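You operate a simulated robot arm through the tools that you are given. There is no shell and no other tool. Be economical: measure what you need, move in short steps, check, and stop when the job is done.

You are at the controls of a simulated two-armed robot. One attempt, no reset.

## Task
Strip the split buffer off the stop block and set the block out for gauging.
Fine: block on its spot first, held while you pull; buffer into its cup, then block on the plate top. Set down upright: stop block.

It is judged by the outcome, as a careful person would: the job done as asked, and still so three seconds after it is handed in. It fails if anything else is knocked over, pushed out of place, dropped, spilled or broken.

## Robot
Two 6-joint arms with two-finger parallel grippers on one trunk, on a base that drives. Base frame: it is fixed to the floor where the robot stands at the start and does not move with it; the origin is under the middle of the robot, x ahead of it, y to its left, z up. Readings come in m, degrees, newtons and seconds.
The left shoulder is at the start at [0.07, 0.166, 1.227], the right one opposite. With the tool pointing down near the work surface each hand reaches from about 0.8 to 0.88 m from the robot's upright axis, wherever it stands, measured 20 degrees to its own side. Places, roughly: block bore [0.6, 0.3, 0.9]; plate top [0.5, -0.4, 0.9]; split buffer cup [0.7, 0.1, 0.9]; stop block (7x7x9 cm) [0.6, 0.3, 0.9]; stop block spot [0.5, 0.2, 0.9]. Payload 3.91 kg a hand.
Tool frame (each hand has its own): the origin (TCP) lies between the finger pads and is the grasp point; the fingertips stand 0.03 m ahead of it; z points along the fingers, y is the line along which they close. The gripper opens to 0.11 m. The fingers are 0.02 m wide and 0.01 m thick; the gripper's body (0.048 by 0.112 m) begins 0.055 m behind the TCP.
Orientation is told as [roll, pitch, yaw] about the base's x, y, z axes, in that order, counted from this pose: with the fingers straight down and closing along the base's y, the tool's x points along the base's -x, its y along +y and its z along -z.

## Interface
- The arms move only by the tool drive_tool. It takes "left_plan", "right_plan" or both (then of equal length, played together; a hand with none holds still); each is a list of rows, each a list of 7 numbers: the shift along the tool's x, y, z in units of 25 mm (1.0 is 25 mm), then the turn, a rotation vector about the tool's x, y, z in units of 4 degrees (1.0 is 4 degrees), then the opening, from 0 (shut) to 1 (fully open). In form: [[dx, dy, dz, ax, ay, az, grip], ...]. A call has 1 to 12 rows; each row shifts and turns the commanded pose from where the row before left it, along the tool's axes as they then stand. A call with a number of a shift or a turn outside -1 to 1 is refused whole. A row lasts 0.2 s, in which the tool goes at most 0.05 m and 8.6 degrees; a call with a longer step from one row to the next is refused whole, and so is a gripper value outside its range. A pose out of reach is approached as far as the arm can. The call stops where the force on the tool passes 40 N (or 10 N more than at its start, if that is more) or the arm is blocked; 0.2 s more then pass. Each finger travels about 0.108 m/s and halts on what it meets, pressing with about 23 N; the grip force reading is that of the motor and also rises with nothing between the fingers. The clock runs only during rows and for 0.2 s after the last one: add rows that do not move to give the fingers time. The reply holds the time, the measured pose of the TCP, the force on the tool along the base axes, the opening and the grip force, in the units named above and with some noise, with the torque about the TCP (base axes, N m) and any sound that the robot's microphone picked up.
- Cameras (640 x 400 px; columns grow to the right, rows downward): "scene" is now at [0.1209, 0.0036, 1.4226]; the picture's right is [-0.06, -1.00, 0.00], its down [-0.91, 0.06, -0.41] and it looks along [0.41, -0.03, -0.91] (base axes); focal length 269 px, centre (320, 200). "left" rides on the left gripper at [0.077, -0.007, -0.115] in its tool frame; the picture's right is [0.09, 1.00, 0.00], its down [-0.80, 0.07, -0.59] and it looks along [-0.59, 0.05, 0.80] (tool axes); focal length 270 px, centre (320, 200). "right" rides on the right gripper at [0.077, 0.007, -0.115] in its tool frame; the picture's right is [-0.09, 1.00, 0.00], its down [-0.80, -0.07, -0.59] and it looks along [-0.59, -0.05, 0.80] (tool axes); focal length 270 px, centre (320, 200). There is no depth. A picture from a camera that has moved, and an enlarged one, comes with that camera's place and axes in the base frame and with its lens. The place of the scene camera against the robot may be out by one fixed shift of up to 0.018 m in any direction.
- get_image(camera): a new picture of that camera. No time passes.
- slide_trunk(by): slides the trunk up (or, below 0, down) by that many m; the arms and the scene camera ride with it, the base frame stays. It gives what a move gives, with no picture.
- roll_base(legs): drives the robot by 1 to 6 legs, each [ahead, left, turn to the left] in m, m and degrees, along the robot's own axes; the way and the turn of a leg run together, so that a leg with both is an arc; at most 1.5 m and 180 degrees a leg. The arms and the cameras ride along, it lands a little off, and it stops where it bumps. It gives what a move gives.
- aim_head(pan, tilt): turns the head with the scene camera to pan (to the left, within 86 degrees either way) and tilt (down, from -29 to 69), counted from straight ahead of the robot. It gives what a move gives.
- inspect(camera, box): a new picture of the part [left, top, right, bottom] of that camera's present view, enlarged. No time passes.
- close_job(): hands the job in; it is judged then, once.

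Go step by step. Nothing tells you exact positions but the pictures and the camera data: compare them with the known pose of the tool, close in by small moves and look again before you grip or let go. The budget is 120 turns and 108 pictures, counting those below and the enlarged ones. Unless the task says otherwise, let go and move clear before handing in.

The tools are called as name(argument=value, ...) on one line, values as JSON. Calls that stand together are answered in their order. drive_tool: Moves the arms, as the interface text tells. Its arguments: {"type":"object","properties":{"left_plan":{"type":"array","items":{"type":"array","items":{"type":"number"}}},"right_plan":{"type":"array","items":{"type":"array","items":{"type":"number"}}}},"required":[]} The other tools are called the same way: slide_trunk (by) slides the trunk up or down; roll_base (legs) drives the base; aim_head (pan, tilt) turns the head that bears the scene camera; get_image (camera) takes a picture; inspect (camera, box) takes an enlarged picture of a part of a camera's view; close_job () hands the job in.

At the start:

```text
t: 0.0
left_position: [0.0947, 0.3126, 0.2741]
left_tcp_rot: [4.5, -5.8, -1.8]
left_ft_force: [-0.1, -0.5, 0.5]
left_ft_torque: [0.02, -0.02, 0.0]
left_grip_width: 0.1101
left_grip_force: 0.1
right_position: [0.0953, -0.3125, 0.2755]
right_tcp_rot: [-4.5, -5.7, 2.0]
right_ft_force: [0.4, -0.7, 0.4]
right_ft_torque: [-0.04, 0.0, 0.03]
right_grip_width: 0.11
right_grip_force: 0.1
trunk travel left (down, up): [-0.723, 0.217]
robot x, y, heading: [0.001, 0.0007, -0.2]
head pan, tilt: [-3.6, 65.5]
```

scene: 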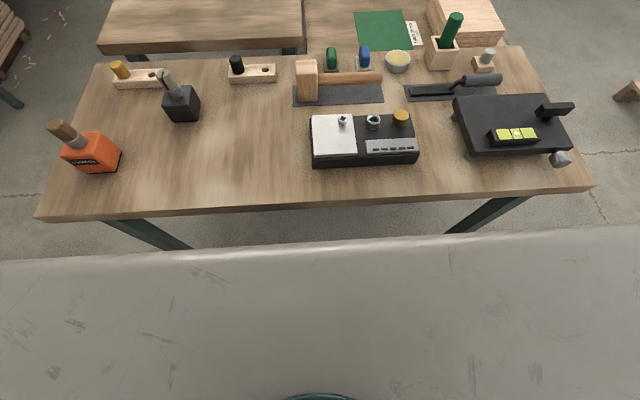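
right: 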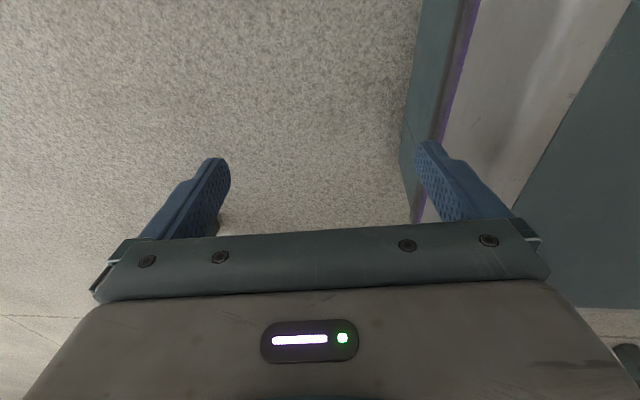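
left: 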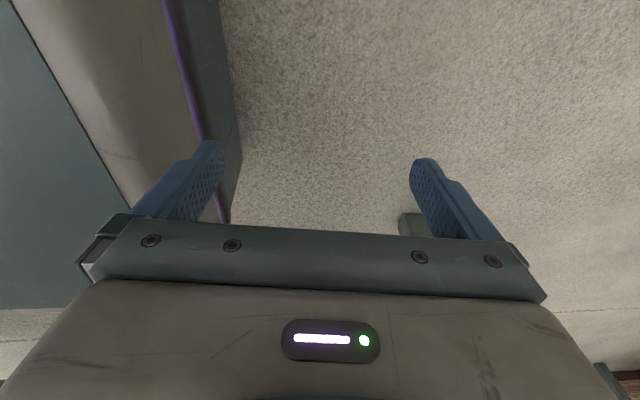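

I see the bench ahead, with the black stop block probably near (182,103) and the black plate at right. I'll look closer first.

inspect(camera="scene", box=[40, 40, 300, 200])

inspect(camera="scene", box=[380, 20, 600, 180])

```text
2.46 times, centred on (170, 120) of scene
camera zoom: at [0.1209, 0.0036, 1.4226], right [-0.06, -1.0, 0.0], down [-0.91, 0.06, -0.41], along [0.41, -0.03, -0.91], focal length 663 px, centre (689, 397)
```

zoom: 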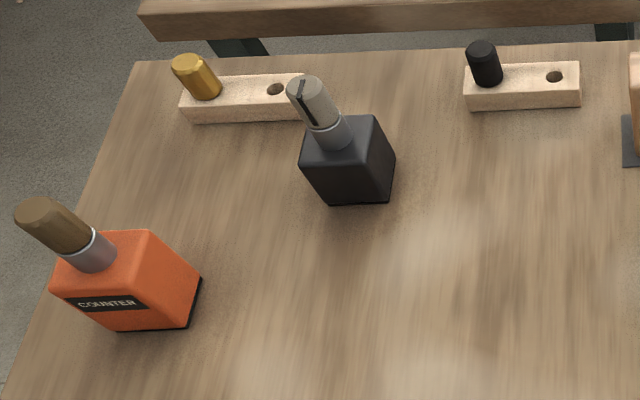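

```text
2.50 times, centred on (490, 100) of scene
camera zoom: at [0.1209, 0.0036, 1.4226], right [-0.06, -1.0, 0.0], down [-0.91, 0.06, -0.41], along [0.41, -0.03, -0.91], focal length 673 px, centre (-105, 450)
```

zoom: 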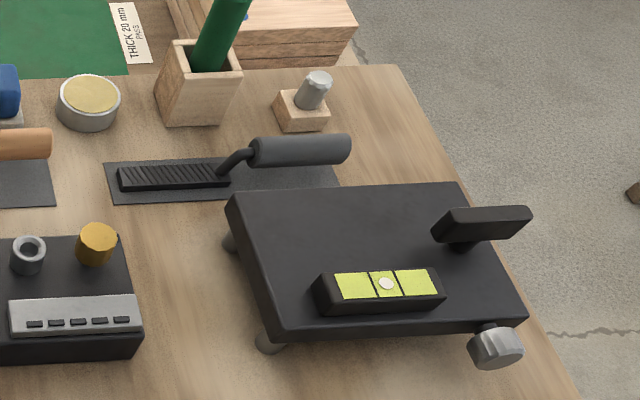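

I'll enlarge the block, the peg holders, and the bench area where the spot should be.

inspect(camera="scene", box=[150, 60, 230, 130])

inspect(camera="scene", box=[180, 40, 300, 115])

inspect(camera="scene", box=[180, 110, 320, 200])

inspect(camera="scene", box=[290, 90, 430, 180])

```text
5.71 times, centred on (190, 95) of scene
camera zoom: at [0.1209, 0.0036, 1.4226], right [-0.06, -1.0, 0.0], down [-0.91, 0.06, -0.41], along [0.41, -0.03, -0.91], focal length 1539 px, centre (1063, 800)
```

zoom: 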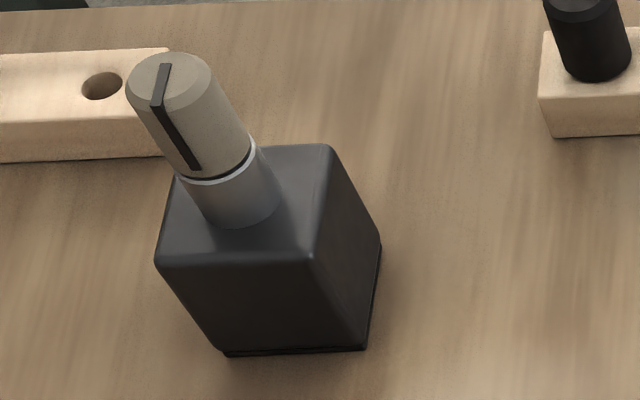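

```text
5.33 times, centred on (240, 78) of scene
camera zoom: at [0.1209, 0.0036, 1.4226], right [-0.06, -1.0, 0.0], down [-0.91, 0.06, -0.41], along [0.41, -0.03, -0.91], focal length 1436 px, centre (747, 853)
```

zoom: 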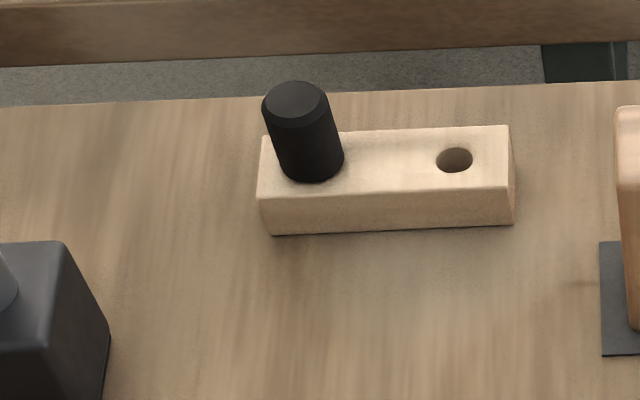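

```text
4.44 times, centred on (250, 155) of scene
camera zoom: at [0.1209, 0.0036, 1.4226], right [-0.06, -1.0, 0.0], down [-0.91, 0.06, -0.41], along [0.41, -0.03, -0.91], focal length 1197 px, centre (631, 400)
```

zoom: 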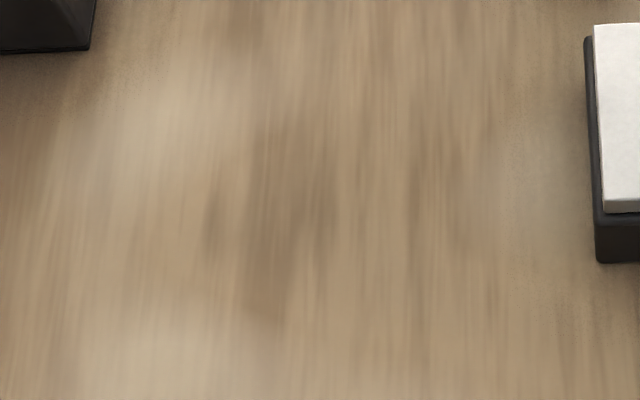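

```text
4.44 times, centred on (360, 135) of scene
camera zoom: at [0.1209, 0.0036, 1.4226], right [-0.06, -1.0, 0.0], down [-0.91, 0.06, -0.41], along [0.41, -0.03, -0.91], focal length 1197 px, centre (142, 489)
```

zoom: 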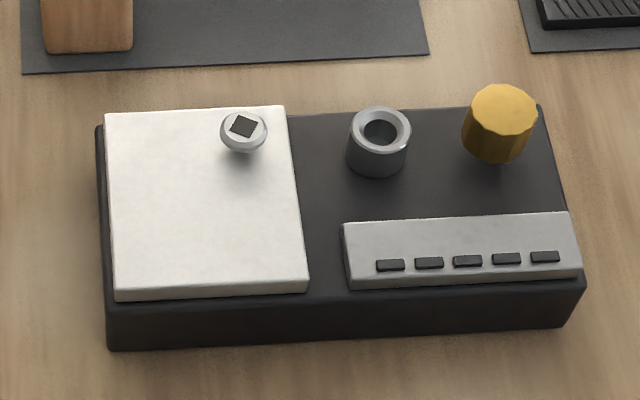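

The spot isn't marked visibly. The buffer cup is probably the empty hole of the holder near (0.73, 0.10). I'll back off so the arms can be raised clear of the bench, then look again.

roll_base(legs=[[-0.28, 0, 0]])

aim_head(pan=0, tilt=45)

get_image(camera="scene")

```text
t: 2.0
left_position: [-0.1874, 0.3112, 0.2753]
left_tcp_rot: [4.4, -5.7, -1.7]
left_ft_force: [0.5, -0.1, 0.1]
left_ft_torque: [0.0, 0.0, 0.0]
left_grip_width: 0.1098
left_grip_force: 0.1
right_position: [-0.1852, -0.3119, 0.275]
right_tcp_rot: [-4.5, -5.8, 2.1]
right_ft_force: [0.7, 0.2, -0.5]
right_ft_torque: [0.02, -0.01, -0.01]
right_grip_width: 0.1102
right_grip_force: 0.1
trunk travel left (down, up): [-0.723, 0.217]
robot x, y, heading: [-0.2826, 0.0008, 0.2]
head pan, tilt: [-3.6, 65.5]
```

```text
t: 2.8
left_position: [-0.1875, 0.3113, 0.2755]
left_tcp_rot: [4.5, -5.8, -1.7]
left_ft_force: [0.2, -0.1, -0.4]
left_ft_torque: [-0.01, 0.01, 0.01]
left_grip_width: 0.1097
left_grip_force: 0.0
right_position: [-0.1849, -0.313, 0.275]
right_tcp_rot: [-4.5, -5.9, 2.1]
right_ft_force: [-0.4, -0.4, 0.4]
right_ft_torque: [0.0, -0.01, 0.0]
right_grip_width: 0.1101
right_grip_force: 0.1
trunk travel left (down, up): [-0.723, 0.217]
robot x, y, heading: [-0.2808, -0.0009, 0.1]
head pan, tilt: [0.0, 45.0]
```

```text
98 pictures are left
camera scene: at [-0.1388, 0.0074, 1.4481], right [0.0, -1.0, 0.0], down [-0.71, 0.0, -0.71], along [0.71, 0.0, -0.71], focal length 269 px, centre (320, 200)
```

scene: 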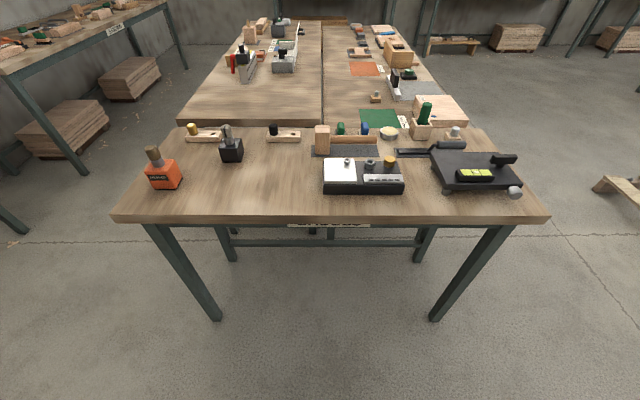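

Now zoom on the bench from here.

inspect(camera="scene", box=[180, 110, 340, 210])

inspect(camera="scene", box=[270, 205, 390, 245])

inspect(camera="scene", box=[370, 110, 530, 210])

```text
4.00 times, centred on (260, 160) of scene
camera zoom: at [-0.1388, 0.0074, 1.4481], right [0.0, -1.0, 0.0], down [-0.71, 0.0, -0.71], along [0.71, 0.0, -0.71], focal length 1077 px, centre (560, 360)
```

zoom: 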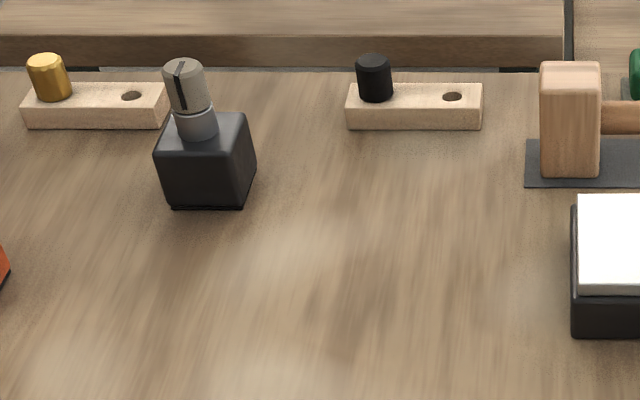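

```text
5.33 times, centred on (330, 225) of scene
camera zoom: at [-0.1388, 0.0074, 1.4481], right [0.0, -1.0, 0.0], down [-0.71, 0.0, -0.71], along [0.71, 0.0, -0.71], focal length 1436 px, centre (267, 67)
```

zoom: 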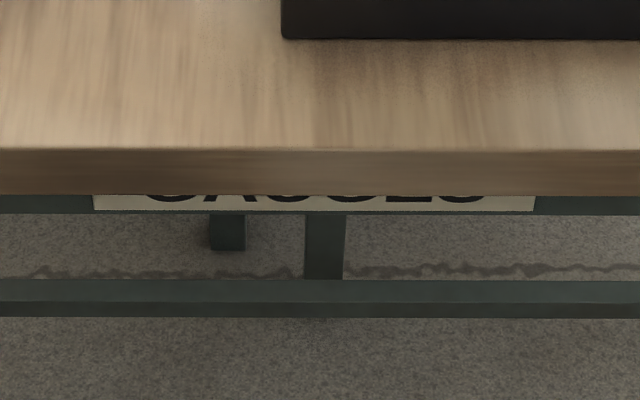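

```text
4.00 times, centred on (450, 160) of scene
camera zoom: at [-0.1388, 0.0074, 1.4481], right [0.0, -1.0, 0.0], down [-0.71, 0.0, -0.71], along [0.71, 0.0, -0.71], focal length 1077 px, centre (-200, 360)
```

zoom: 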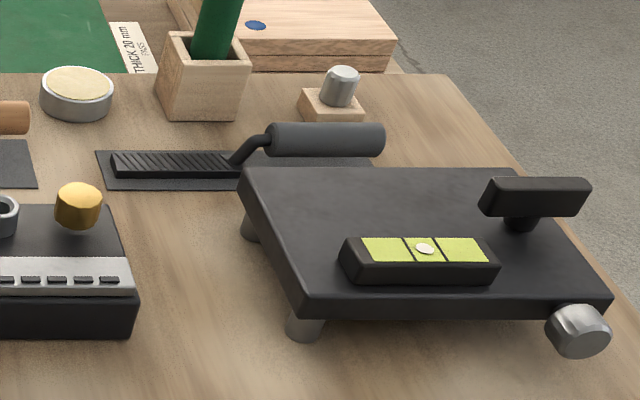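

The bench shows no marking, so I take the spot as about (0.5, 0.2). I'll raise both hands in front of the bench with the tools vertical.

drive_tool(left_plan=[[-0.3, 0, -1, 0.28, 0.36, -0.11, 1], [-0.3, 0, -1, 0.28, 0.36, -0.11, 1], [-0.3, 0, -1, 0.28, 0.36, -0.11, 1], [-0.3, 0, -1, 0.28, 0.36, -0.11, 1], [-0.3, 0, -1, 0, 0, 0, 1], [-0.3, 0, -1, 0, 0, 0, 1], [-0.3, 0, -1, 0, 0, 0, 1], [-0.3, 0, -1, 0, 0, 0, 1], [-0.3, 0, -1, 0, 0, 0, 1], [-0.3, 0, -1, 0, 0, 0, 1], [-0.3, 0, -1, 0, 0, 0, 1], [-0.3, 0, -1, 0, 0, 0, 1]], right_plan=[[-0.3, 0, -1, -0.28, 0.36, 0.12, 1], [-0.3, 0, -1, -0.28, 0.36, 0.12, 1], [-0.3, 0, -1, -0.28, 0.36, 0.12, 1], [-0.3, 0, -1, -0.28, 0.36, 0.12, 1], [-0.3, 0, -1, 0, 0, 0, 1], [-0.3, 0, -1, 0, 0, 0, 1], [-0.3, 0, -1, 0, 0, 0, 1], [-0.3, 0, -1, 0, 0, 0, 1], [-0.3, 0, -1, 0, 0, 0, 1], [-0.3, 0, -1, 0, 0, 0, 1], [-0.3, 0, -1, 0, 0, 0, 1], [-0.3, 0, -1, 0, 0, 0, 1]])

```text
t: 5.4
left_position: [-0.1038, 0.3064, 0.5768]
left_tcp_rot: [-0.1, -0.1, 0.4]
left_ft_force: [0.6, -0.4, 0.1]
left_ft_torque: [-0.02, -0.03, 0.0]
left_grip_width: 0.1099
left_grip_force: 0.0
right_position: [-0.1003, -0.3069, 0.5775]
right_tcp_rot: [0.0, -0.1, 0.0]
right_ft_force: [0.5, 0.5, -0.1]
right_ft_torque: [-0.01, 0.0, 0.0]
right_grip_width: 0.1103
right_grip_force: 0.0
trunk travel left (down, up): [-0.723, 0.217]
robot x, y, heading: [-0.2808, -0.0024, 0.2]
head pan, tilt: [0.0, 45.0]
```

Orientation is good, so I'll keep going up and forward, still short of the bench edge.

drive_tool(left_plan=[[-0.8, 0, -1, 0, 0, 0, 1], [-0.8, 0, -1, 0, 0, 0, 1], [-0.8, 0, -1, 0, 0, 0, 1], [-0.8, 0, -1, 0, 0, 0, 1], [-0.8, 0, -1, 0, 0, 0, 1], [-0.8, 0, -1, 0, 0, 0, 1], [-0.8, 0, -1, 0, 0, 0, 1], [-0.8, 0, -1, 0, 0, 0, 1], [-0.8, 0, -1, 0, 0, 0, 1], [-0.8, 0, -1, 0, 0, 0, 1], [-0.8, 0, -1, 0, 0, 0, 1], [-0.8, 0, -1, 0, 0, 0, 1]], right_plan=[[-0.8, 0, -1, 0, 0, 0, 1], [-0.8, 0, -1, 0, 0, 0, 1], [-0.8, 0, -1, 0, 0, 0, 1], [-0.8, 0, -1, 0, 0, 0, 1], [-0.8, 0, -1, 0, 0, 0, 1], [-0.8, 0, -1, 0, 0, 0, 1], [-0.8, 0, -1, 0, 0, 0, 1], [-0.8, 0, -1, 0, 0, 0, 1], [-0.8, 0, -1, 0, 0, 0, 1], [-0.8, 0, -1, 0, 0, 0, 1], [-0.8, 0, -1, 0, 0, 0, 1], [-0.8, 0, -1, 0, 0, 0, 1]])

get_image(camera="scene")

```text
t: 8.0
left_position: [0.1122, 0.363, 0.8316]
left_tcp_rot: [-0.3, -0.3, 0.3]
left_ft_force: [1.0, -0.2, 0.9]
left_ft_torque: [0.03, -0.02, 0.0]
left_grip_width: 0.1102
left_grip_force: 0.1
left hand out of reach, approached as far as the arm can: row 9, 10, 11, 12
right_position: [0.1167, -0.3601, 0.8304]
right_tcp_rot: [0.3, -0.3, 0.0]
right_ft_force: [0.8, -0.7, -0.8]
right_ft_torque: [-0.01, -0.01, 0.01]
right_grip_width: 0.1101
right_grip_force: 0.1
right hand out of reach, approached as far as the arm can: row 9, 10, 11, 12
trunk travel left (down, up): [-0.723, 0.217]
robot x, y, heading: [-0.2843, 0.001, -0.2]
head pan, tilt: [0.0, 45.0]
```

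```text
94 pictures are left
camera scene: at [-0.1381, 0.0073, 1.4481], right [0.0, -1.0, 0.0], down [-0.71, 0.0, -0.71], along [0.71, 0.0, -0.71], focal length 269 px, centre (320, 200)
```

scene: 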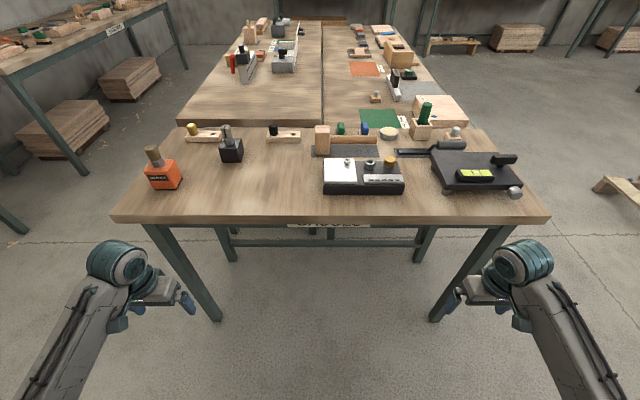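

The arms hit their near-reach limit here, so I'll lift the trunk to raise the hands above the bench.

slide_trunk(by=0.21)

drive_tool(left_plan=[[-1, 0, 0, 0, 0, 0, 1], [-1, 0, 0, 0, 0, 0, 1], [-1, 0, 0, 0, 0, 0, 1], [-1, 0, 0, 0, 0, 0, 1], [-1, 0, 0, 0, 0, 0, 1], [-1, 0, 0, 0, 0, 0, 1], [-1, 0, 0, 0, 0, 0, 1], [-1, 0, 0, 0, 0, 0, 1], [-1, 0, 0, 0, 0, 0, 1]], right_plan=[[-1, 0, 0, 0, 0, 0, 1], [-1, 0, 0, 0, 0, 0, 1], [-1, 0, 0, 0, 0, 0, 1], [-1, 0, 0, 0, 0, 0, 1], [-1, 0, 0, 0, 0, 0, 1], [-1, 0, 0, 0, 0, 0, 1], [-1, 0, 0, 0, 0, 0, 1], [-1, 0, 0, 0, 0, 0, 1], [-1, 0, 0, 0, 0, 0, 1]])

get_image(camera="scene")

get_image(camera="left")

```text
t: 10.2
left_position: [0.113, 0.3622, 1.0401]
left_tcp_rot: [-0.3, -0.2, 0.3]
left_ft_force: [0.1, 0.1, 0.0]
left_ft_torque: [-0.01, 0.0, -0.01]
left_grip_width: 0.1102
left_grip_force: 0.0
right_position: [0.1183, -0.3606, 1.0399]
right_tcp_rot: [0.3, -0.4, 0.0]
right_ft_force: [-0.5, 0.6, -0.5]
right_ft_torque: [-0.01, 0.02, 0.01]
right_grip_width: 0.1099
right_grip_force: 0.1
trunk travel left (down, up): [-0.933, 0.007]
robot x, y, heading: [-0.2801, -0.004, 0.2]
head pan, tilt: [0.0, 45.0]
```

```text
t: 12.2
left_position: [0.3358, 0.3764, 1.0259]
left_tcp_rot: [-0.3, -0.2, 0.3]
left_ft_force: [0.5, -0.2, -0.6]
left_ft_torque: [0.0, 0.02, -0.02]
left_grip_width: 0.1099
left_grip_force: 0.0
left hand out of reach, approached as far as the arm can: row 1, 2, 3, 4
right_position: [0.3369, -0.3725, 1.0288]
right_tcp_rot: [0.2, -0.1, 0.0]
right_ft_force: [0.8, 0.1, 0.0]
right_ft_torque: [0.05, 0.06, 0.03]
right_grip_width: 0.11
right_grip_force: 0.1
right hand out of reach, approached as far as the arm can: row 1, 2, 3
trunk travel left (down, up): [-0.933, 0.007]
robot x, y, heading: [-0.2807, -0.0007, 0.3]
head pan, tilt: [0.0, 45.0]
```

```text
93 pictures are left
camera scene: at [-0.1358, 0.0075, 1.6579], right [0.0, -1.0, 0.0], down [-0.71, 0.0, -0.71], along [0.71, 0.0, -0.71], focal length 269 px, centre (320, 200)
```

scene: 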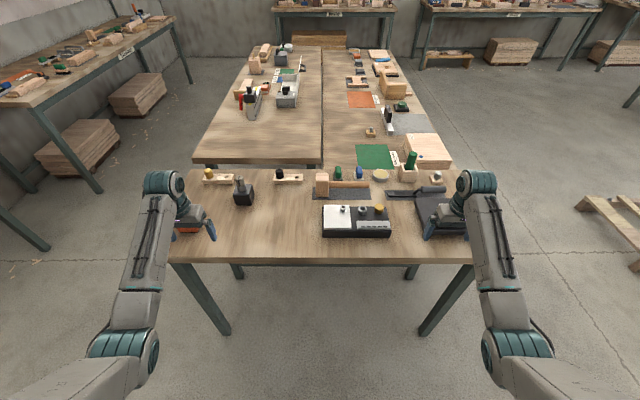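

```text
92 pictures are left
camera left: at [0.2582, 0.37, 1.14], right [-0.09, 1.0, -0.01], down [0.8, 0.08, 0.6], along [0.59, 0.05, -0.8], focal length 270 px, centre (320, 200)
```

left: 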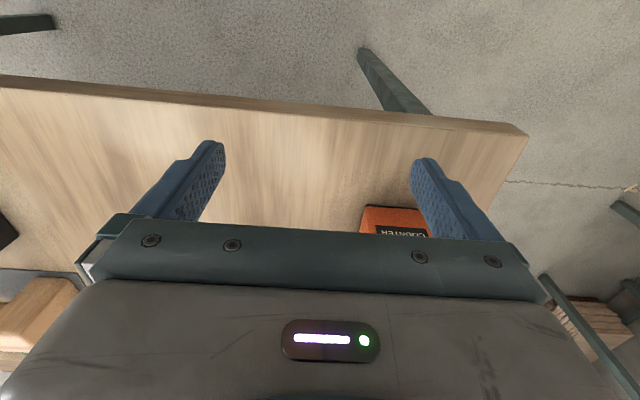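

I'll take measurements from this higher view to triangulate the block, cup and plate.

inspect(camera="scene", box=[190, 150, 350, 250])

inspect(camera="scene", box=[340, 150, 500, 250])

```text
4.00 times, centred on (270, 200) of scene
camera zoom: at [-0.1358, 0.0075, 1.6579], right [0.0, -1.0, 0.0], down [-0.71, 0.0, -0.71], along [0.71, 0.0, -0.71], focal length 1077 px, centre (520, 200)
```

zoom: 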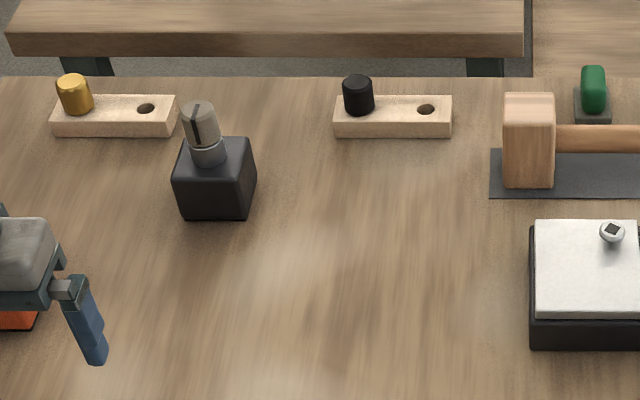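

```text
4.00 times, centred on (420, 200) of scene
camera zoom: at [-0.1358, 0.0075, 1.6579], right [0.0, -1.0, 0.0], down [-0.71, 0.0, -0.71], along [0.71, 0.0, -0.71], focal length 1077 px, centre (-80, 200)
```

zoom: 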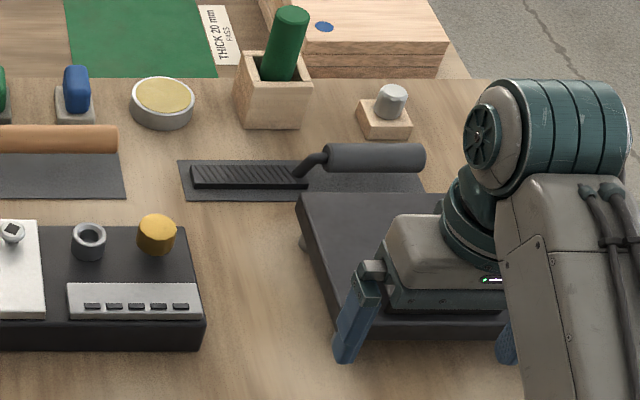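

Triangulation puts the bench top near z≈0.885, the block near (0.64, 0.31) and the hole near (0.758, 0.11). I want sharper dimensions of the block.

inspect(camera="scene", box=[224, 170, 264, 210])

```text
10.00 times, centred on (244, 190) of scene
camera zoom: at [-0.1358, 0.0075, 1.6579], right [0.0, -1.0, 0.0], down [-0.71, 0.0, -0.71], along [0.71, 0.0, -0.71], focal length 2693 px, centre (1080, 300)
```

zoom: 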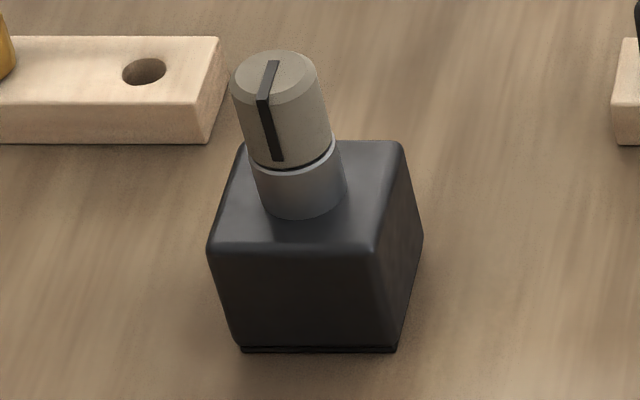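

Next I bring the left hand in line with the block (y≈0.31) and tilt it 45° forward. That way it can hold the block from the front while the right hand reaches the buffer from above.

drive_tool(left_plan=[[0, -0.5, 0, 0, -0.94, 0, 1], [0, -0.5, 0, 0, -0.94, 0, 1], [0, -0.5, 0, 0, -0.94, 0, 1], [0, -0.5, 0, 0, -0.94, 0, 1], [0, -0.5, 0, 0, -0.94, 0, 1], [0, 0, 0, 0, -0.94, 0, 1], [0, 0, 0, 0, -0.94, 0, 1], [0, 0, 0, 0, -0.94, 0, 1], [0, 0, 0, 0, -0.94, 0, 1], [0, 0, 0, 0, -0.94, 0, 1], [0, 0, 0, 0, -0.94, 0, 1], [0, 0, 0, 0, -0.91, 0, 1]])

get_image(camera="left")

get_image(camera="scene")

```text
t: 14.8
left_position: [0.3328, 0.3142, 1.0272]
left_tcp_rot: [-0.5, -45.4, 0.6]
left_ft_force: [-0.3, 0.4, 0.9]
left_ft_torque: [0.0, -0.01, 0.02]
left_grip_width: 0.1102
left_grip_force: 0.0
right_position: [0.3347, -0.3717, 1.0314]
right_tcp_rot: [0.3, -0.3, 0.0]
right_ft_force: [0.0, 0.1, -1.2]
right_ft_torque: [0.01, 0.0, 0.0]
right_grip_width: 0.1101
right_grip_force: 0.0
trunk travel left (down, up): [-0.933, 0.007]
robot x, y, heading: [-0.28, -0.0015, 0.4]
head pan, tilt: [0.0, 45.0]
```

```text
88 pictures are left
camera left: at [0.1976, 0.307, 1.0535], right [-0.07, 1.0, -0.07], down [0.14, 0.08, 0.99], along [0.99, 0.06, -0.14], focal length 270 px, centre (320, 200)
```

left: 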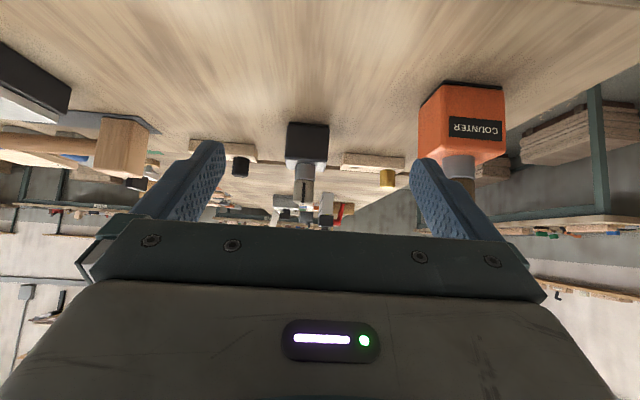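

```text
87 pictures are left
camera scene: at [-0.1393, 0.0075, 1.6583], right [0.0, -1.0, 0.0], down [-0.71, 0.0, -0.71], along [0.71, 0.0, -0.71], focal length 269 px, centre (320, 200)
```

scene: 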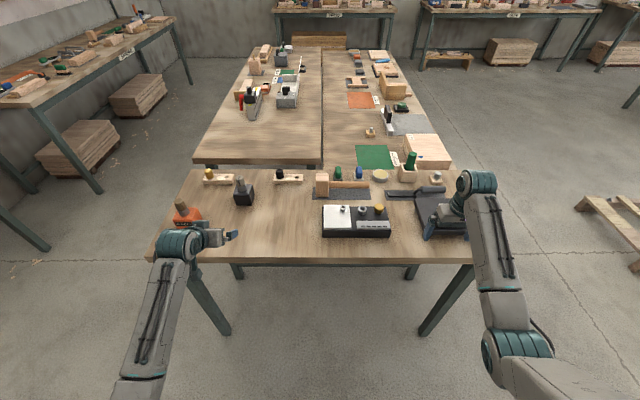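

Good view of the block from the left hand. Zoom in to measure it.

inspect(camera="left", box=[260, 110, 360, 220])

inspect(camera="left", box=[180, 120, 280, 190])

```text
3.64 times, centred on (310, 165) of left
camera zoom: at [0.1976, 0.307, 1.0535], right [-0.07, 1.0, -0.07], down [0.14, 0.08, 0.99], along [0.99, 0.06, -0.14], focal length 983 px, centre (356, 327)
```

zoom: 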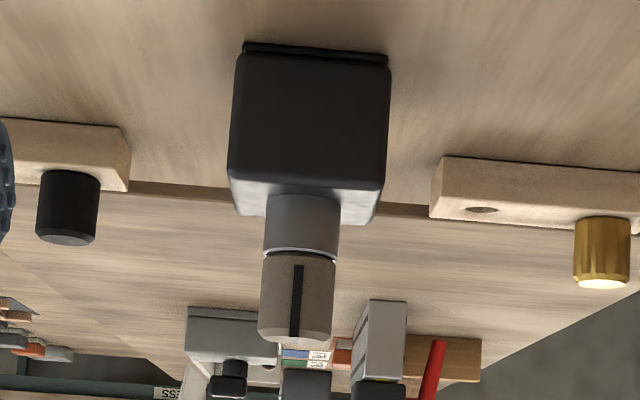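

```text
5.71 times, centred on (230, 155) of left
camera zoom: at [0.1976, 0.307, 1.0535], right [-0.07, 1.0, -0.07], down [0.14, 0.08, 0.99], along [0.99, 0.06, -0.14], focal length 1544 px, centre (834, 457)
```

zoom: 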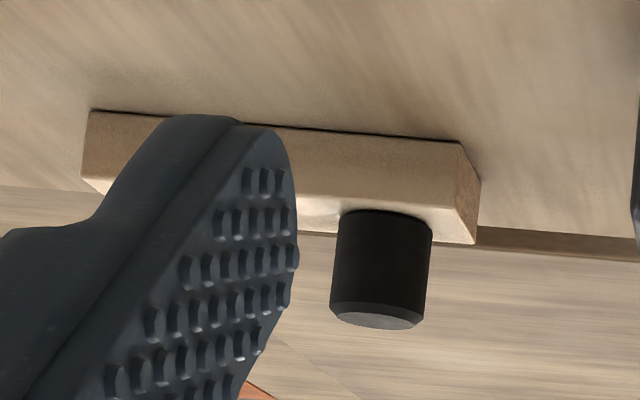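

The block's front face is at about (0.625, 0.305), body z 0.867–0.927, collar top ≈0.957, buffer top ≈1.0, yaw 0. I'll shift the robot right so the left arm stays clear of COUNTER, and raise the right hand out of the way first.

drive_tool(right_plan=[[0, 1, -0.5, 0, 0, 0, 1], [0, 1, -0.5, 0, 0, 0, 1], [0, 1, -0.5, 0, 0, 0, 1], [0, 1, -0.5, 0, 0, 0, 1], [0, 0, -0.5, 0, 0, 0, 1]])

roll_base(legs=[[0, -0.12, 0]])

get_image(camera="scene")

```text
t: 16.1
left_position: [0.3326, 0.3149, 1.0273]
left_tcp_rot: [-0.4, -45.3, 0.5]
left_ft_force: [0.7, 0.1, 0.4]
left_ft_torque: [0.01, -0.02, 0.03]
left_grip_width: 0.1099
left_grip_force: 0.0
right_position: [0.3633, -0.278, 1.0534]
right_tcp_rot: [0.3, -0.5, -0.1]
right_ft_force: [0.6, 0.6, 0.2]
right_ft_torque: [-0.03, -0.02, -0.03]
right_grip_width: 0.11
right_grip_force: 0.1
right hand out of reach, approached as far as the arm can: row 2, 3, 4, 5
trunk travel left (down, up): [-0.933, 0.007]
robot x, y, heading: [-0.2792, 0.0002, 0.1]
head pan, tilt: [0.0, 45.0]
```

```text
t: 17.3
left_position: [0.3334, 0.1987, 1.0268]
left_tcp_rot: [-0.6, -45.3, 0.7]
left_ft_force: [-0.8, 0.2, 1.4]
left_ft_torque: [0.02, 0.03, 0.0]
left_grip_width: 0.1099
left_grip_force: 0.0
right_position: [0.3618, -0.3931, 1.0529]
right_tcp_rot: [0.2, -0.5, 0.0]
right_ft_force: [-0.4, -0.2, -0.2]
right_ft_torque: [-0.03, -0.01, 0.01]
right_grip_width: 0.1099
right_grip_force: 0.1
trunk travel left (down, up): [-0.933, 0.007]
robot x, y, heading: [-0.2814, -0.1168, -0.0]
head pan, tilt: [0.0, 45.0]
```

```text
84 pictures are left
camera scene: at [-0.1383, -0.1066, 1.6582], right [0.0, -1.0, 0.0], down [-0.71, 0.0, -0.71], along [0.71, 0.0, -0.71], focal length 269 px, centre (320, 200)
```

scene: 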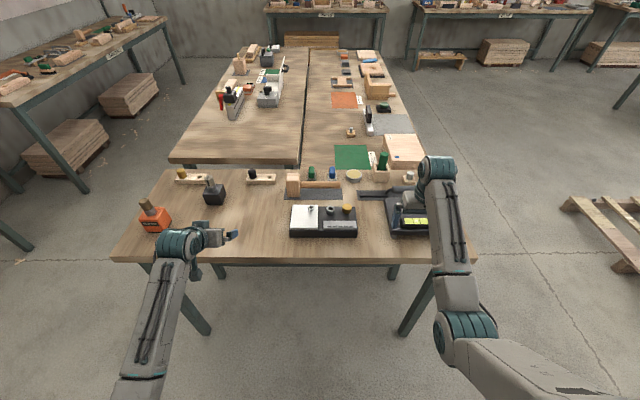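

Now I extend the left hand toward the block, stopping short of it.

drive_tool(left_plan=[[-0.219, 0.354, 0.724, 0, 0, 0, 1], [-0.219, 0.354, 0.724, 0, 0, 0, 1], [-0.219, 0.354, 0.724, 0, 0, 0, 1], [-0.219, 0.354, 0.724, 0, 0, 0, 1], [-0.219, 0.354, 0.724, 0, 0, 0, 1], [-0.219, 0.354, 0.724, 0, 0, 0, 1], [-0.219, 0.354, 0.724, 0, 0, 0, 1], [-0.219, 0.354, 0.724, 0, 0, 0, 1], [-0.219, 0.354, 0.724, 0, 0, 0, 1], [-0.219, 0.354, 0.724, 0, 0, 0, 1], [-0.219, 0.354, 0.724, 0, 0, 0, 1], [-0.219, 0.354, 0.724, 0, 0, 0, 1]])

get_image(camera="left")

get_image(camera="scene")

```text
t: 19.9
left_position: [0.5354, 0.3035, 0.9213]
left_tcp_rot: [-0.3, -45.2, 0.7]
left_ft_force: [-0.8, 0.0, 0.2]
left_ft_torque: [0.0, 0.0, 0.0]
left_grip_width: 0.1099
left_grip_force: 0.1
right_position: [0.364, -0.396, 1.0518]
right_tcp_rot: [0.4, -0.5, -0.1]
right_ft_force: [1.0, -0.2, 0.5]
right_ft_torque: [0.05, -0.01, 0.0]
right_grip_width: 0.1099
right_grip_force: 0.0
trunk travel left (down, up): [-0.933, 0.007]
robot x, y, heading: [-0.2774, -0.1194, 0.0]
head pan, tilt: [0.0, 45.0]
```

```text
83 pictures are left
camera left: at [0.4003, 0.2956, 0.9462], right [-0.07, 1.0, -0.07], down [0.14, 0.08, 0.99], along [0.99, 0.06, -0.15], focal length 270 px, centre (320, 200)
```

left: 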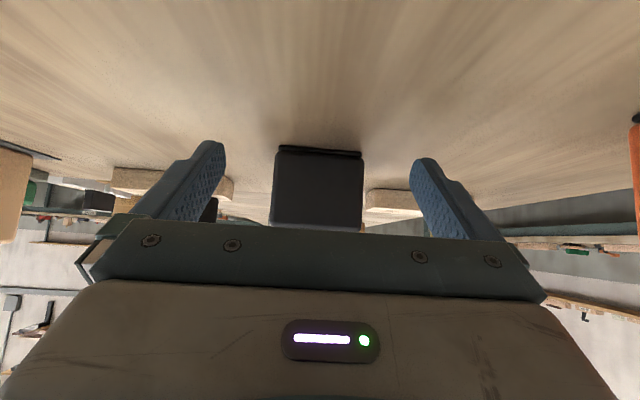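

```text
82 pictures are left
camera scene: at [-0.1368, -0.1104, 1.658], right [0.0, -1.0, 0.0], down [-0.71, 0.0, -0.71], along [0.71, 0.0, -0.71], focal length 269 px, centre (320, 200)
```

scene: 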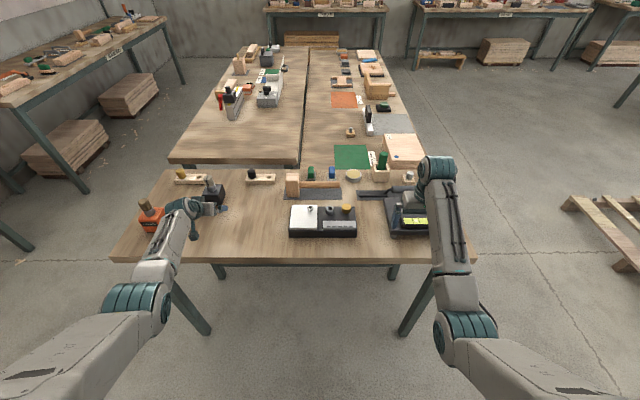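

Block is dead ahead. I'll zoom to refine its distance and size.

inspect(camera="left", box=[260, 140, 380, 240])

inspect(camera="scene", box=[180, 170, 244, 240])

```text
4.00 times, centred on (320, 190) of left
camera zoom: at [0.4003, 0.2956, 0.9462], right [-0.07, 1.0, -0.07], down [0.14, 0.08, 0.99], along [0.99, 0.06, -0.15], focal length 1081 px, centre (320, 240)
```

zoom: 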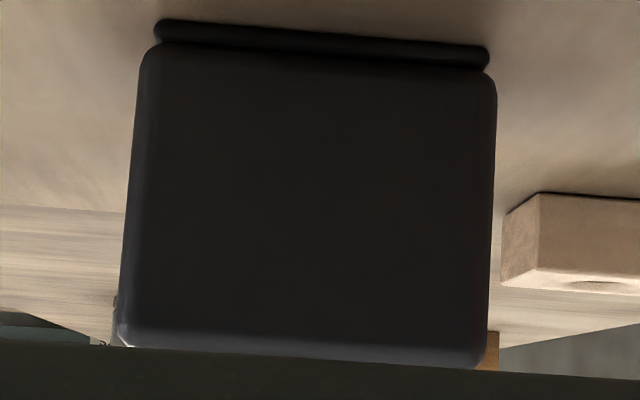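

```text
5.71 times, centred on (212, 205) of scene
camera zoom: at [-0.1368, -0.1104, 1.658], right [0.0, -1.0, 0.0], down [-0.71, 0.0, -0.71], along [0.71, 0.0, -0.71], focal length 1539 px, centre (937, 171)
```

zoom: 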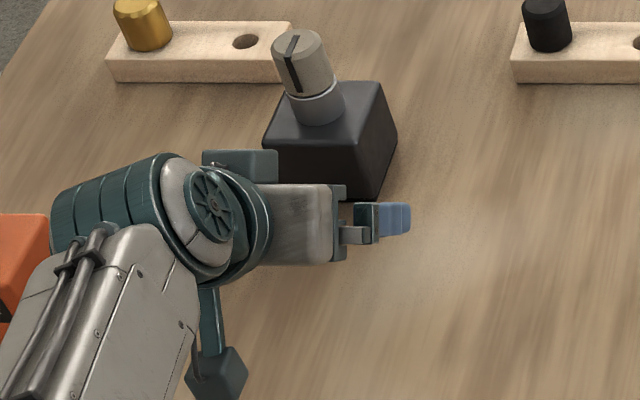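

Refined: block front at x≈0.590, width ≈6.5 cm, body z 0.881–0.937. I'll move in around it and then look before gripping.

drive_tool(left_plan=[[-0.523, 0.02, 0.608, 0, 0, 0, 1], [-0.523, 0.02, 0.608, 0, 0, 0, 1], [-0.523, 0.02, 0.608, 0, 0, 0, 1], [-0.523, 0.02, 0.608, 0, 0, 0, 1]])

get_image(camera="left")

inspect(camera="scene", box=[180, 160, 260, 240])

```text
t: 20.9
left_position: [0.5676, 0.3058, 0.9239]
left_tcp_rot: [-0.4, -45.4, 0.5]
left_ft_force: [0.3, 0.0, -0.5]
left_ft_torque: [0.02, -0.02, -0.01]
left_grip_width: 0.11
left_grip_force: 0.2
left hand out of reach, approached as far as the arm can: row 2, 3, 4
right_position: [0.3631, -0.3961, 1.0533]
right_tcp_rot: [0.3, -0.6, 0.0]
right_ft_force: [1.0, 0.0, -0.4]
right_ft_torque: [0.03, 0.03, 0.02]
right_grip_width: 0.1099
right_grip_force: 0.2
trunk travel left (down, up): [-0.933, 0.007]
robot x, y, heading: [-0.2825, -0.1157, 0.1]
head pan, tilt: [0.0, 45.0]
```

```text
79 pictures are left
camera left: at [0.4324, 0.2993, 0.9498], right [-0.07, 1.0, -0.07], down [0.14, 0.08, 0.99], along [0.99, 0.06, -0.14], focal length 270 px, centre (320, 200)
```

left: 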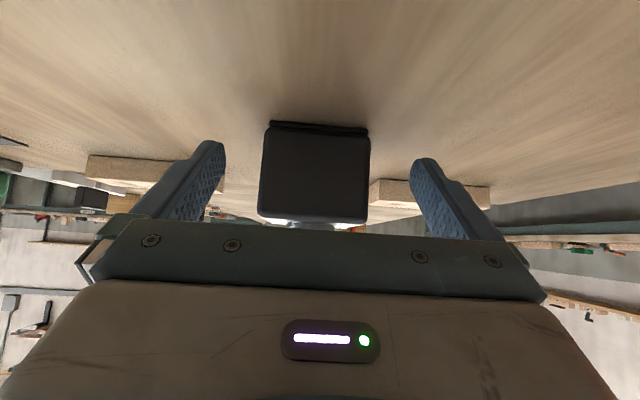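

```text
5.00 times, centred on (220, 200) of scene
camera zoom: at [-0.1386, -0.1102, 1.6582], right [0.0, -1.0, 0.0], down [-0.71, 0.0, -0.71], along [0.71, 0.0, -0.71], focal length 1347 px, centre (820, 200)
```

zoom: 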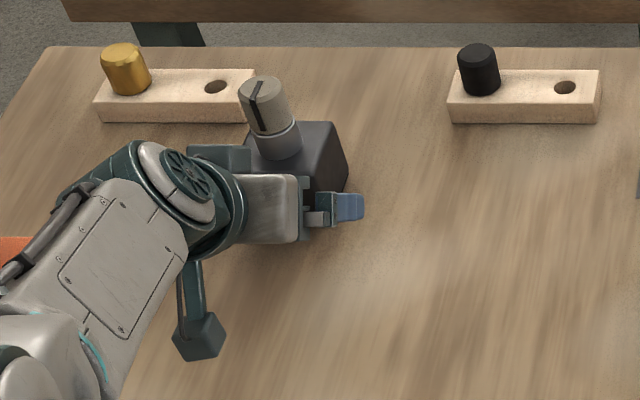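

The arm is at its reach limit, so I'll roll the base forward 4.5 cm. The fingers straddle the block.

roll_base(legs=[[0.045, 0, 0]])

get_image(camera="left")

get_image(camera="scene")

```text
t: 21.8
left_position: [0.6068, 0.3067, 0.9305]
left_tcp_rot: [-0.4, -45.8, 0.6]
left_ft_force: [-0.8, -0.5, 0.5]
left_ft_torque: [0.04, 0.04, -0.03]
left_grip_width: 0.11
left_grip_force: 0.0
right_position: [0.4014, -0.3952, 1.0581]
right_tcp_rot: [0.2, -1.0, 0.1]
right_ft_force: [-1.8, -0.1, 0.2]
right_ft_torque: [0.02, -0.06, 0.02]
right_grip_width: 0.11
right_grip_force: 0.1
trunk travel left (down, up): [-0.933, 0.007]
robot x, y, heading: [-0.234, -0.1176, 0.1]
head pan, tilt: [0.0, 45.0]
heard: snap
```

```text
77 pictures are left
camera left: at [0.4709, 0.2998, 0.9554], right [-0.07, 1.0, -0.07], down [0.13, 0.08, 0.99], along [0.99, 0.06, -0.14], focal length 270 px, centre (320, 200)
```

left: 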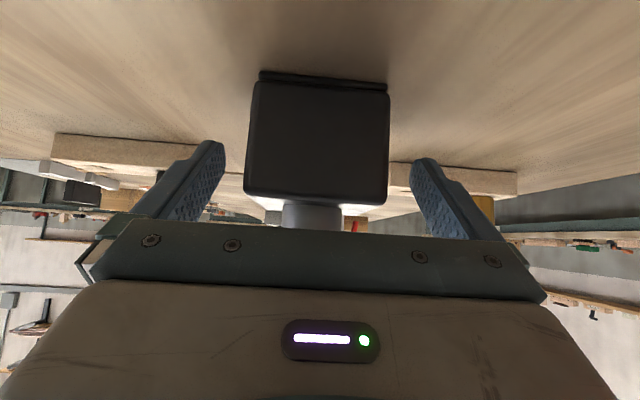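

```text
76 pictures are left
camera scene: at [-0.1053, -0.11, 1.6594], right [0.0, -1.0, 0.0], down [-0.7, 0.0, -0.71], along [0.71, 0.0, -0.7], focal length 269 px, centre (320, 200)
```

scene: 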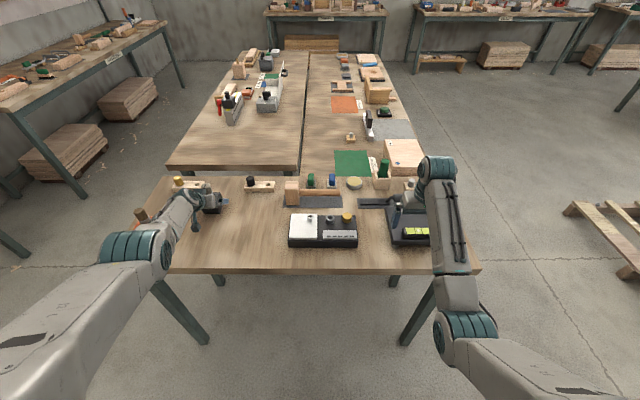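

I heard a snap and the pose tilted slightly. I'll check what it was before continuing.

inspect(camera="scene", box=[90, 160, 250, 280])

inspect(camera="scene", box=[360, 150, 500, 270])

drive_tool(left_plan=[[0, 0, 0, 0, 0, 0, 1]])

```text
3.33 times, centred on (170, 220) of scene
camera zoom: at [-0.1053, -0.11, 1.6594], right [0.0, -1.0, 0.0], down [-0.7, 0.0, -0.71], along [0.71, 0.0, -0.7], focal length 898 px, centre (820, 133)
```

zoom: 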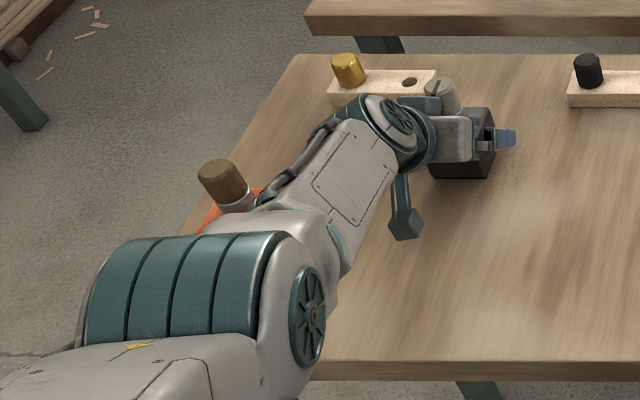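

```text
3.33 times, centred on (430, 210) of scene
camera zoom: at [-0.1053, -0.11, 1.6594], right [0.0, -1.0, 0.0], down [-0.7, 0.0, -0.71], along [0.71, 0.0, -0.7], focal length 898 px, centre (-47, 167)
```

zoom: 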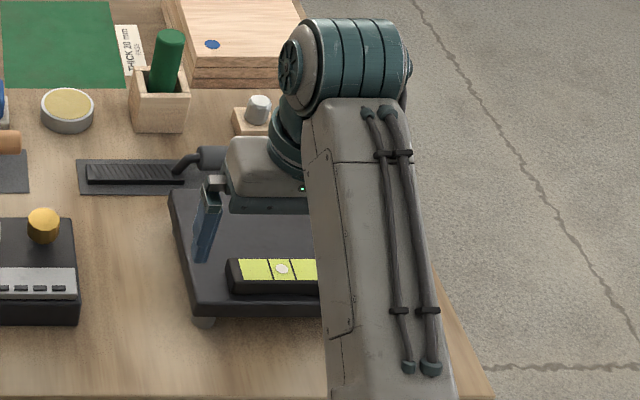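

```text
t: 22.2
left_position: [0.6155, 0.3062, 0.9234]
left_tcp_rot: [-0.5, -45.3, 0.5]
left_ft_force: [0.7, 0.8, 0.5]
left_ft_torque: [0.01, 0.0, 0.02]
left_grip_width: 0.1098
left_grip_force: 0.1
right_position: [0.4097, -0.3964, 1.0519]
right_tcp_rot: [0.3, -0.5, 0.1]
right_ft_force: [-0.3, 0.8, -0.6]
right_ft_torque: [-0.04, 0.03, -0.03]
right_grip_width: 0.1101
right_grip_force: 0.1
trunk travel left (down, up): [-0.933, 0.007]
robot x, y, heading: [-0.2311, -0.1173, -0.1]
head pan, tilt: [0.0, 45.0]
```

That was just settling, and COUNTER and the block look undisturbed. The fingers straddle the block, so I'll lower slightly and close.

drive_tool(left_plan=[[0.15, 0, 0.15, 0, 0, 0, 1], [0, 0, 0, 0, 0, 0, 0.6], [0, 0, 0, 0, 0, 0, 0], [0, 0, 0, 0, 0, 0, 0], [0, 0, 0, 0, 0, 0, 0], [0, 0, 0, 0, 0, 0, 0]])

get_image(camera="left")

```text
t: 23.6
left_position: [0.6112, 0.3079, 0.9179]
left_tcp_rot: [-0.4, -45.3, 0.6]
left_ft_force: [-0.3, -1.4, 0.8]
left_ft_torque: [0.06, -0.05, -0.05]
left_grip_width: 0.066
left_grip_force: 22.9
right_position: [0.4074, -0.396, 1.0537]
right_tcp_rot: [0.3, -0.5, 0.1]
right_ft_force: [0.8, 0.3, -0.5]
right_ft_torque: [0.01, 0.0, 0.04]
right_grip_width: 0.1099
right_grip_force: 0.1
trunk travel left (down, up): [-0.933, 0.007]
robot x, y, heading: [-0.2361, -0.1163, 0.3]
head pan, tilt: [0.0, 45.0]
```

```text
73 pictures are left
camera left: at [0.4755, 0.2995, 0.9445], right [-0.07, 1.0, -0.07], down [0.14, 0.08, 0.99], along [0.99, 0.06, -0.15], focal length 270 px, centre (320, 200)
```

left: 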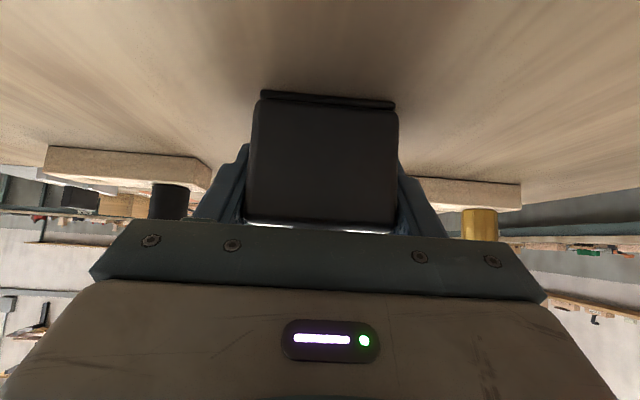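

The block is gripped (0.066 m wide), bottom at z≈0.880. I'll lift it 5 cm and bring it right and back, then shift the robot left so both hands can reach the spot.

drive_tool(left_plan=[[-0.707, 0, -0.707, 0, 0, 0, 0], [-0.707, 0, -0.707, 0, 0, 0, 0], [0.283, -0.98, -0.283, 0, 0, 0, 0], [0.283, -0.98, -0.283, 0, 0, 0, 0], [0.283, -0.98, -0.283, 0, 0, 0, 0], [0.283, -0.98, -0.283, 0, 0, 0, 0], [0.283, -0.98, -0.283, 0, 0, 0, 0], [0.283, -0.98, -0.283, 0, 0, 0, 0], [0.283, -0.98, -0.283, 0, 0, 0, 0], [0.283, -0.98, -0.283, 0, 0, 0, 0], [0.283, -0.98, -0.283, 0, 0, 0, 0], [0.283, -0.98, -0.283, 0, 0, 0, 0]])

get_image(camera="scene")

```text
t: 26.2
left_position: [0.5153, 0.06, 0.967]
left_tcp_rot: [-0.4, -45.3, 0.5]
left_ft_force: [-0.7, 0.0, -8.9]
left_ft_torque: [0.01, 0.06, 0.03]
left_grip_width: 0.0658
left_grip_force: 23.0
right_position: [0.4077, -0.3963, 1.052]
right_tcp_rot: [0.3, -0.6, 0.0]
right_ft_force: [0.3, 0.4, 0.2]
right_ft_torque: [0.01, 0.02, 0.01]
right_grip_width: 0.1102
right_grip_force: 0.0
trunk travel left (down, up): [-0.933, 0.007]
robot x, y, heading: [-0.2347, -0.1155, 0.3]
head pan, tilt: [0.0, 45.0]
```

```text
72 pictures are left
camera scene: at [-0.0923, -0.1114, 1.6581], right [0.0, -1.0, 0.0], down [-0.71, 0.0, -0.71], along [0.71, 0.0, -0.71], focal length 269 px, centre (320, 200)
```

scene: 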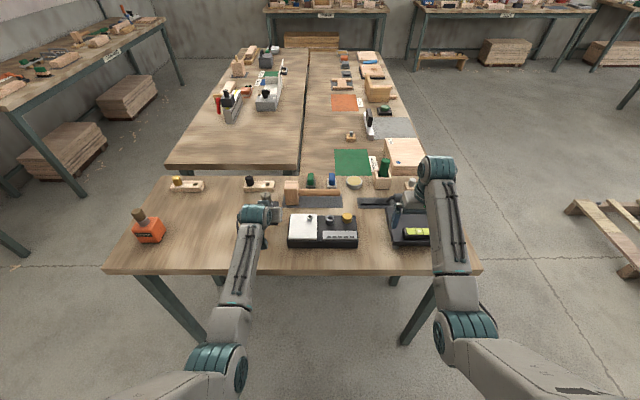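

The lift went cleanly and COUNTER stands as before. Now shift the base left.

roll_base(legs=[[0, 0.24, 0]])

drive_tool(left_plan=[[0, -1, 0, 0, 0, 0, 0], [0, -1, 0, 0, 0, 0, 0], [0, -1, 0, 0, 0, 0, 0], [0, -1, 0, 0, 0, 0, 0], [0, -1, 0, 0, 0, 0, 0], [0, -1, 0, 0, 0, 0, 0], [0, -1, 0, 0, 0, 0, 0]])

get_image(camera="scene")

```text
t: 28.0
left_position: [0.5145, 0.3037, 0.9666]
left_tcp_rot: [-0.3, -45.2, 0.5]
left_ft_force: [-0.8, 0.4, -10.1]
left_ft_torque: [0.02, 0.09, 0.01]
left_grip_width: 0.0657
left_grip_force: 23.2
right_position: [0.4085, -0.153, 1.0506]
right_tcp_rot: [0.4, -0.5, 0.1]
right_ft_force: [-0.2, 0.1, 0.0]
right_ft_torque: [0.02, -0.04, -0.02]
right_grip_width: 0.1101
right_grip_force: 0.0
trunk travel left (down, up): [-0.933, 0.007]
robot x, y, heading: [-0.239, 0.1244, 0.4]
head pan, tilt: [0.0, 45.0]
```

```text
t: 29.8
left_position: [0.5275, 0.2275, 0.9449]
left_tcp_rot: [8.8, -45.0, -2.4]
left_ft_force: [-1.1, -0.4, -8.0]
left_ft_torque: [-0.01, 0.07, 0.01]
left_grip_width: 0.0658
left_grip_force: 23.2
right_position: [0.4084, -0.1513, 1.0522]
right_tcp_rot: [0.2, -0.5, 0.2]
right_ft_force: [0.3, -0.1, -0.3]
right_ft_torque: [-0.01, 0.0, 0.03]
right_grip_width: 0.1099
right_grip_force: 0.0
trunk travel left (down, up): [-0.933, 0.007]
robot x, y, heading: [-0.2397, 0.1308, 0.4]
head pan, tilt: [0.0, 45.0]
stopped in row 7 (left hand): the arm was blocked; the commanded pose is now the measured one
```

```text
71 pictures are left
camera scene: at [-0.0924, 0.1345, 1.658], right [0.0, -1.0, 0.0], down [-0.71, 0.0, -0.71], along [0.71, 0.0, -0.71], focal length 269 px, centre (320, 200)
```

scene: 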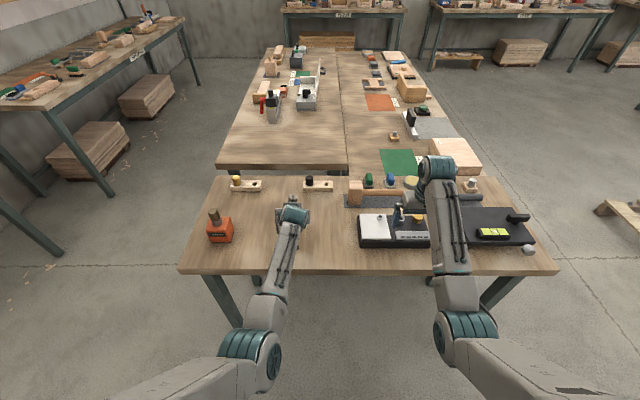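

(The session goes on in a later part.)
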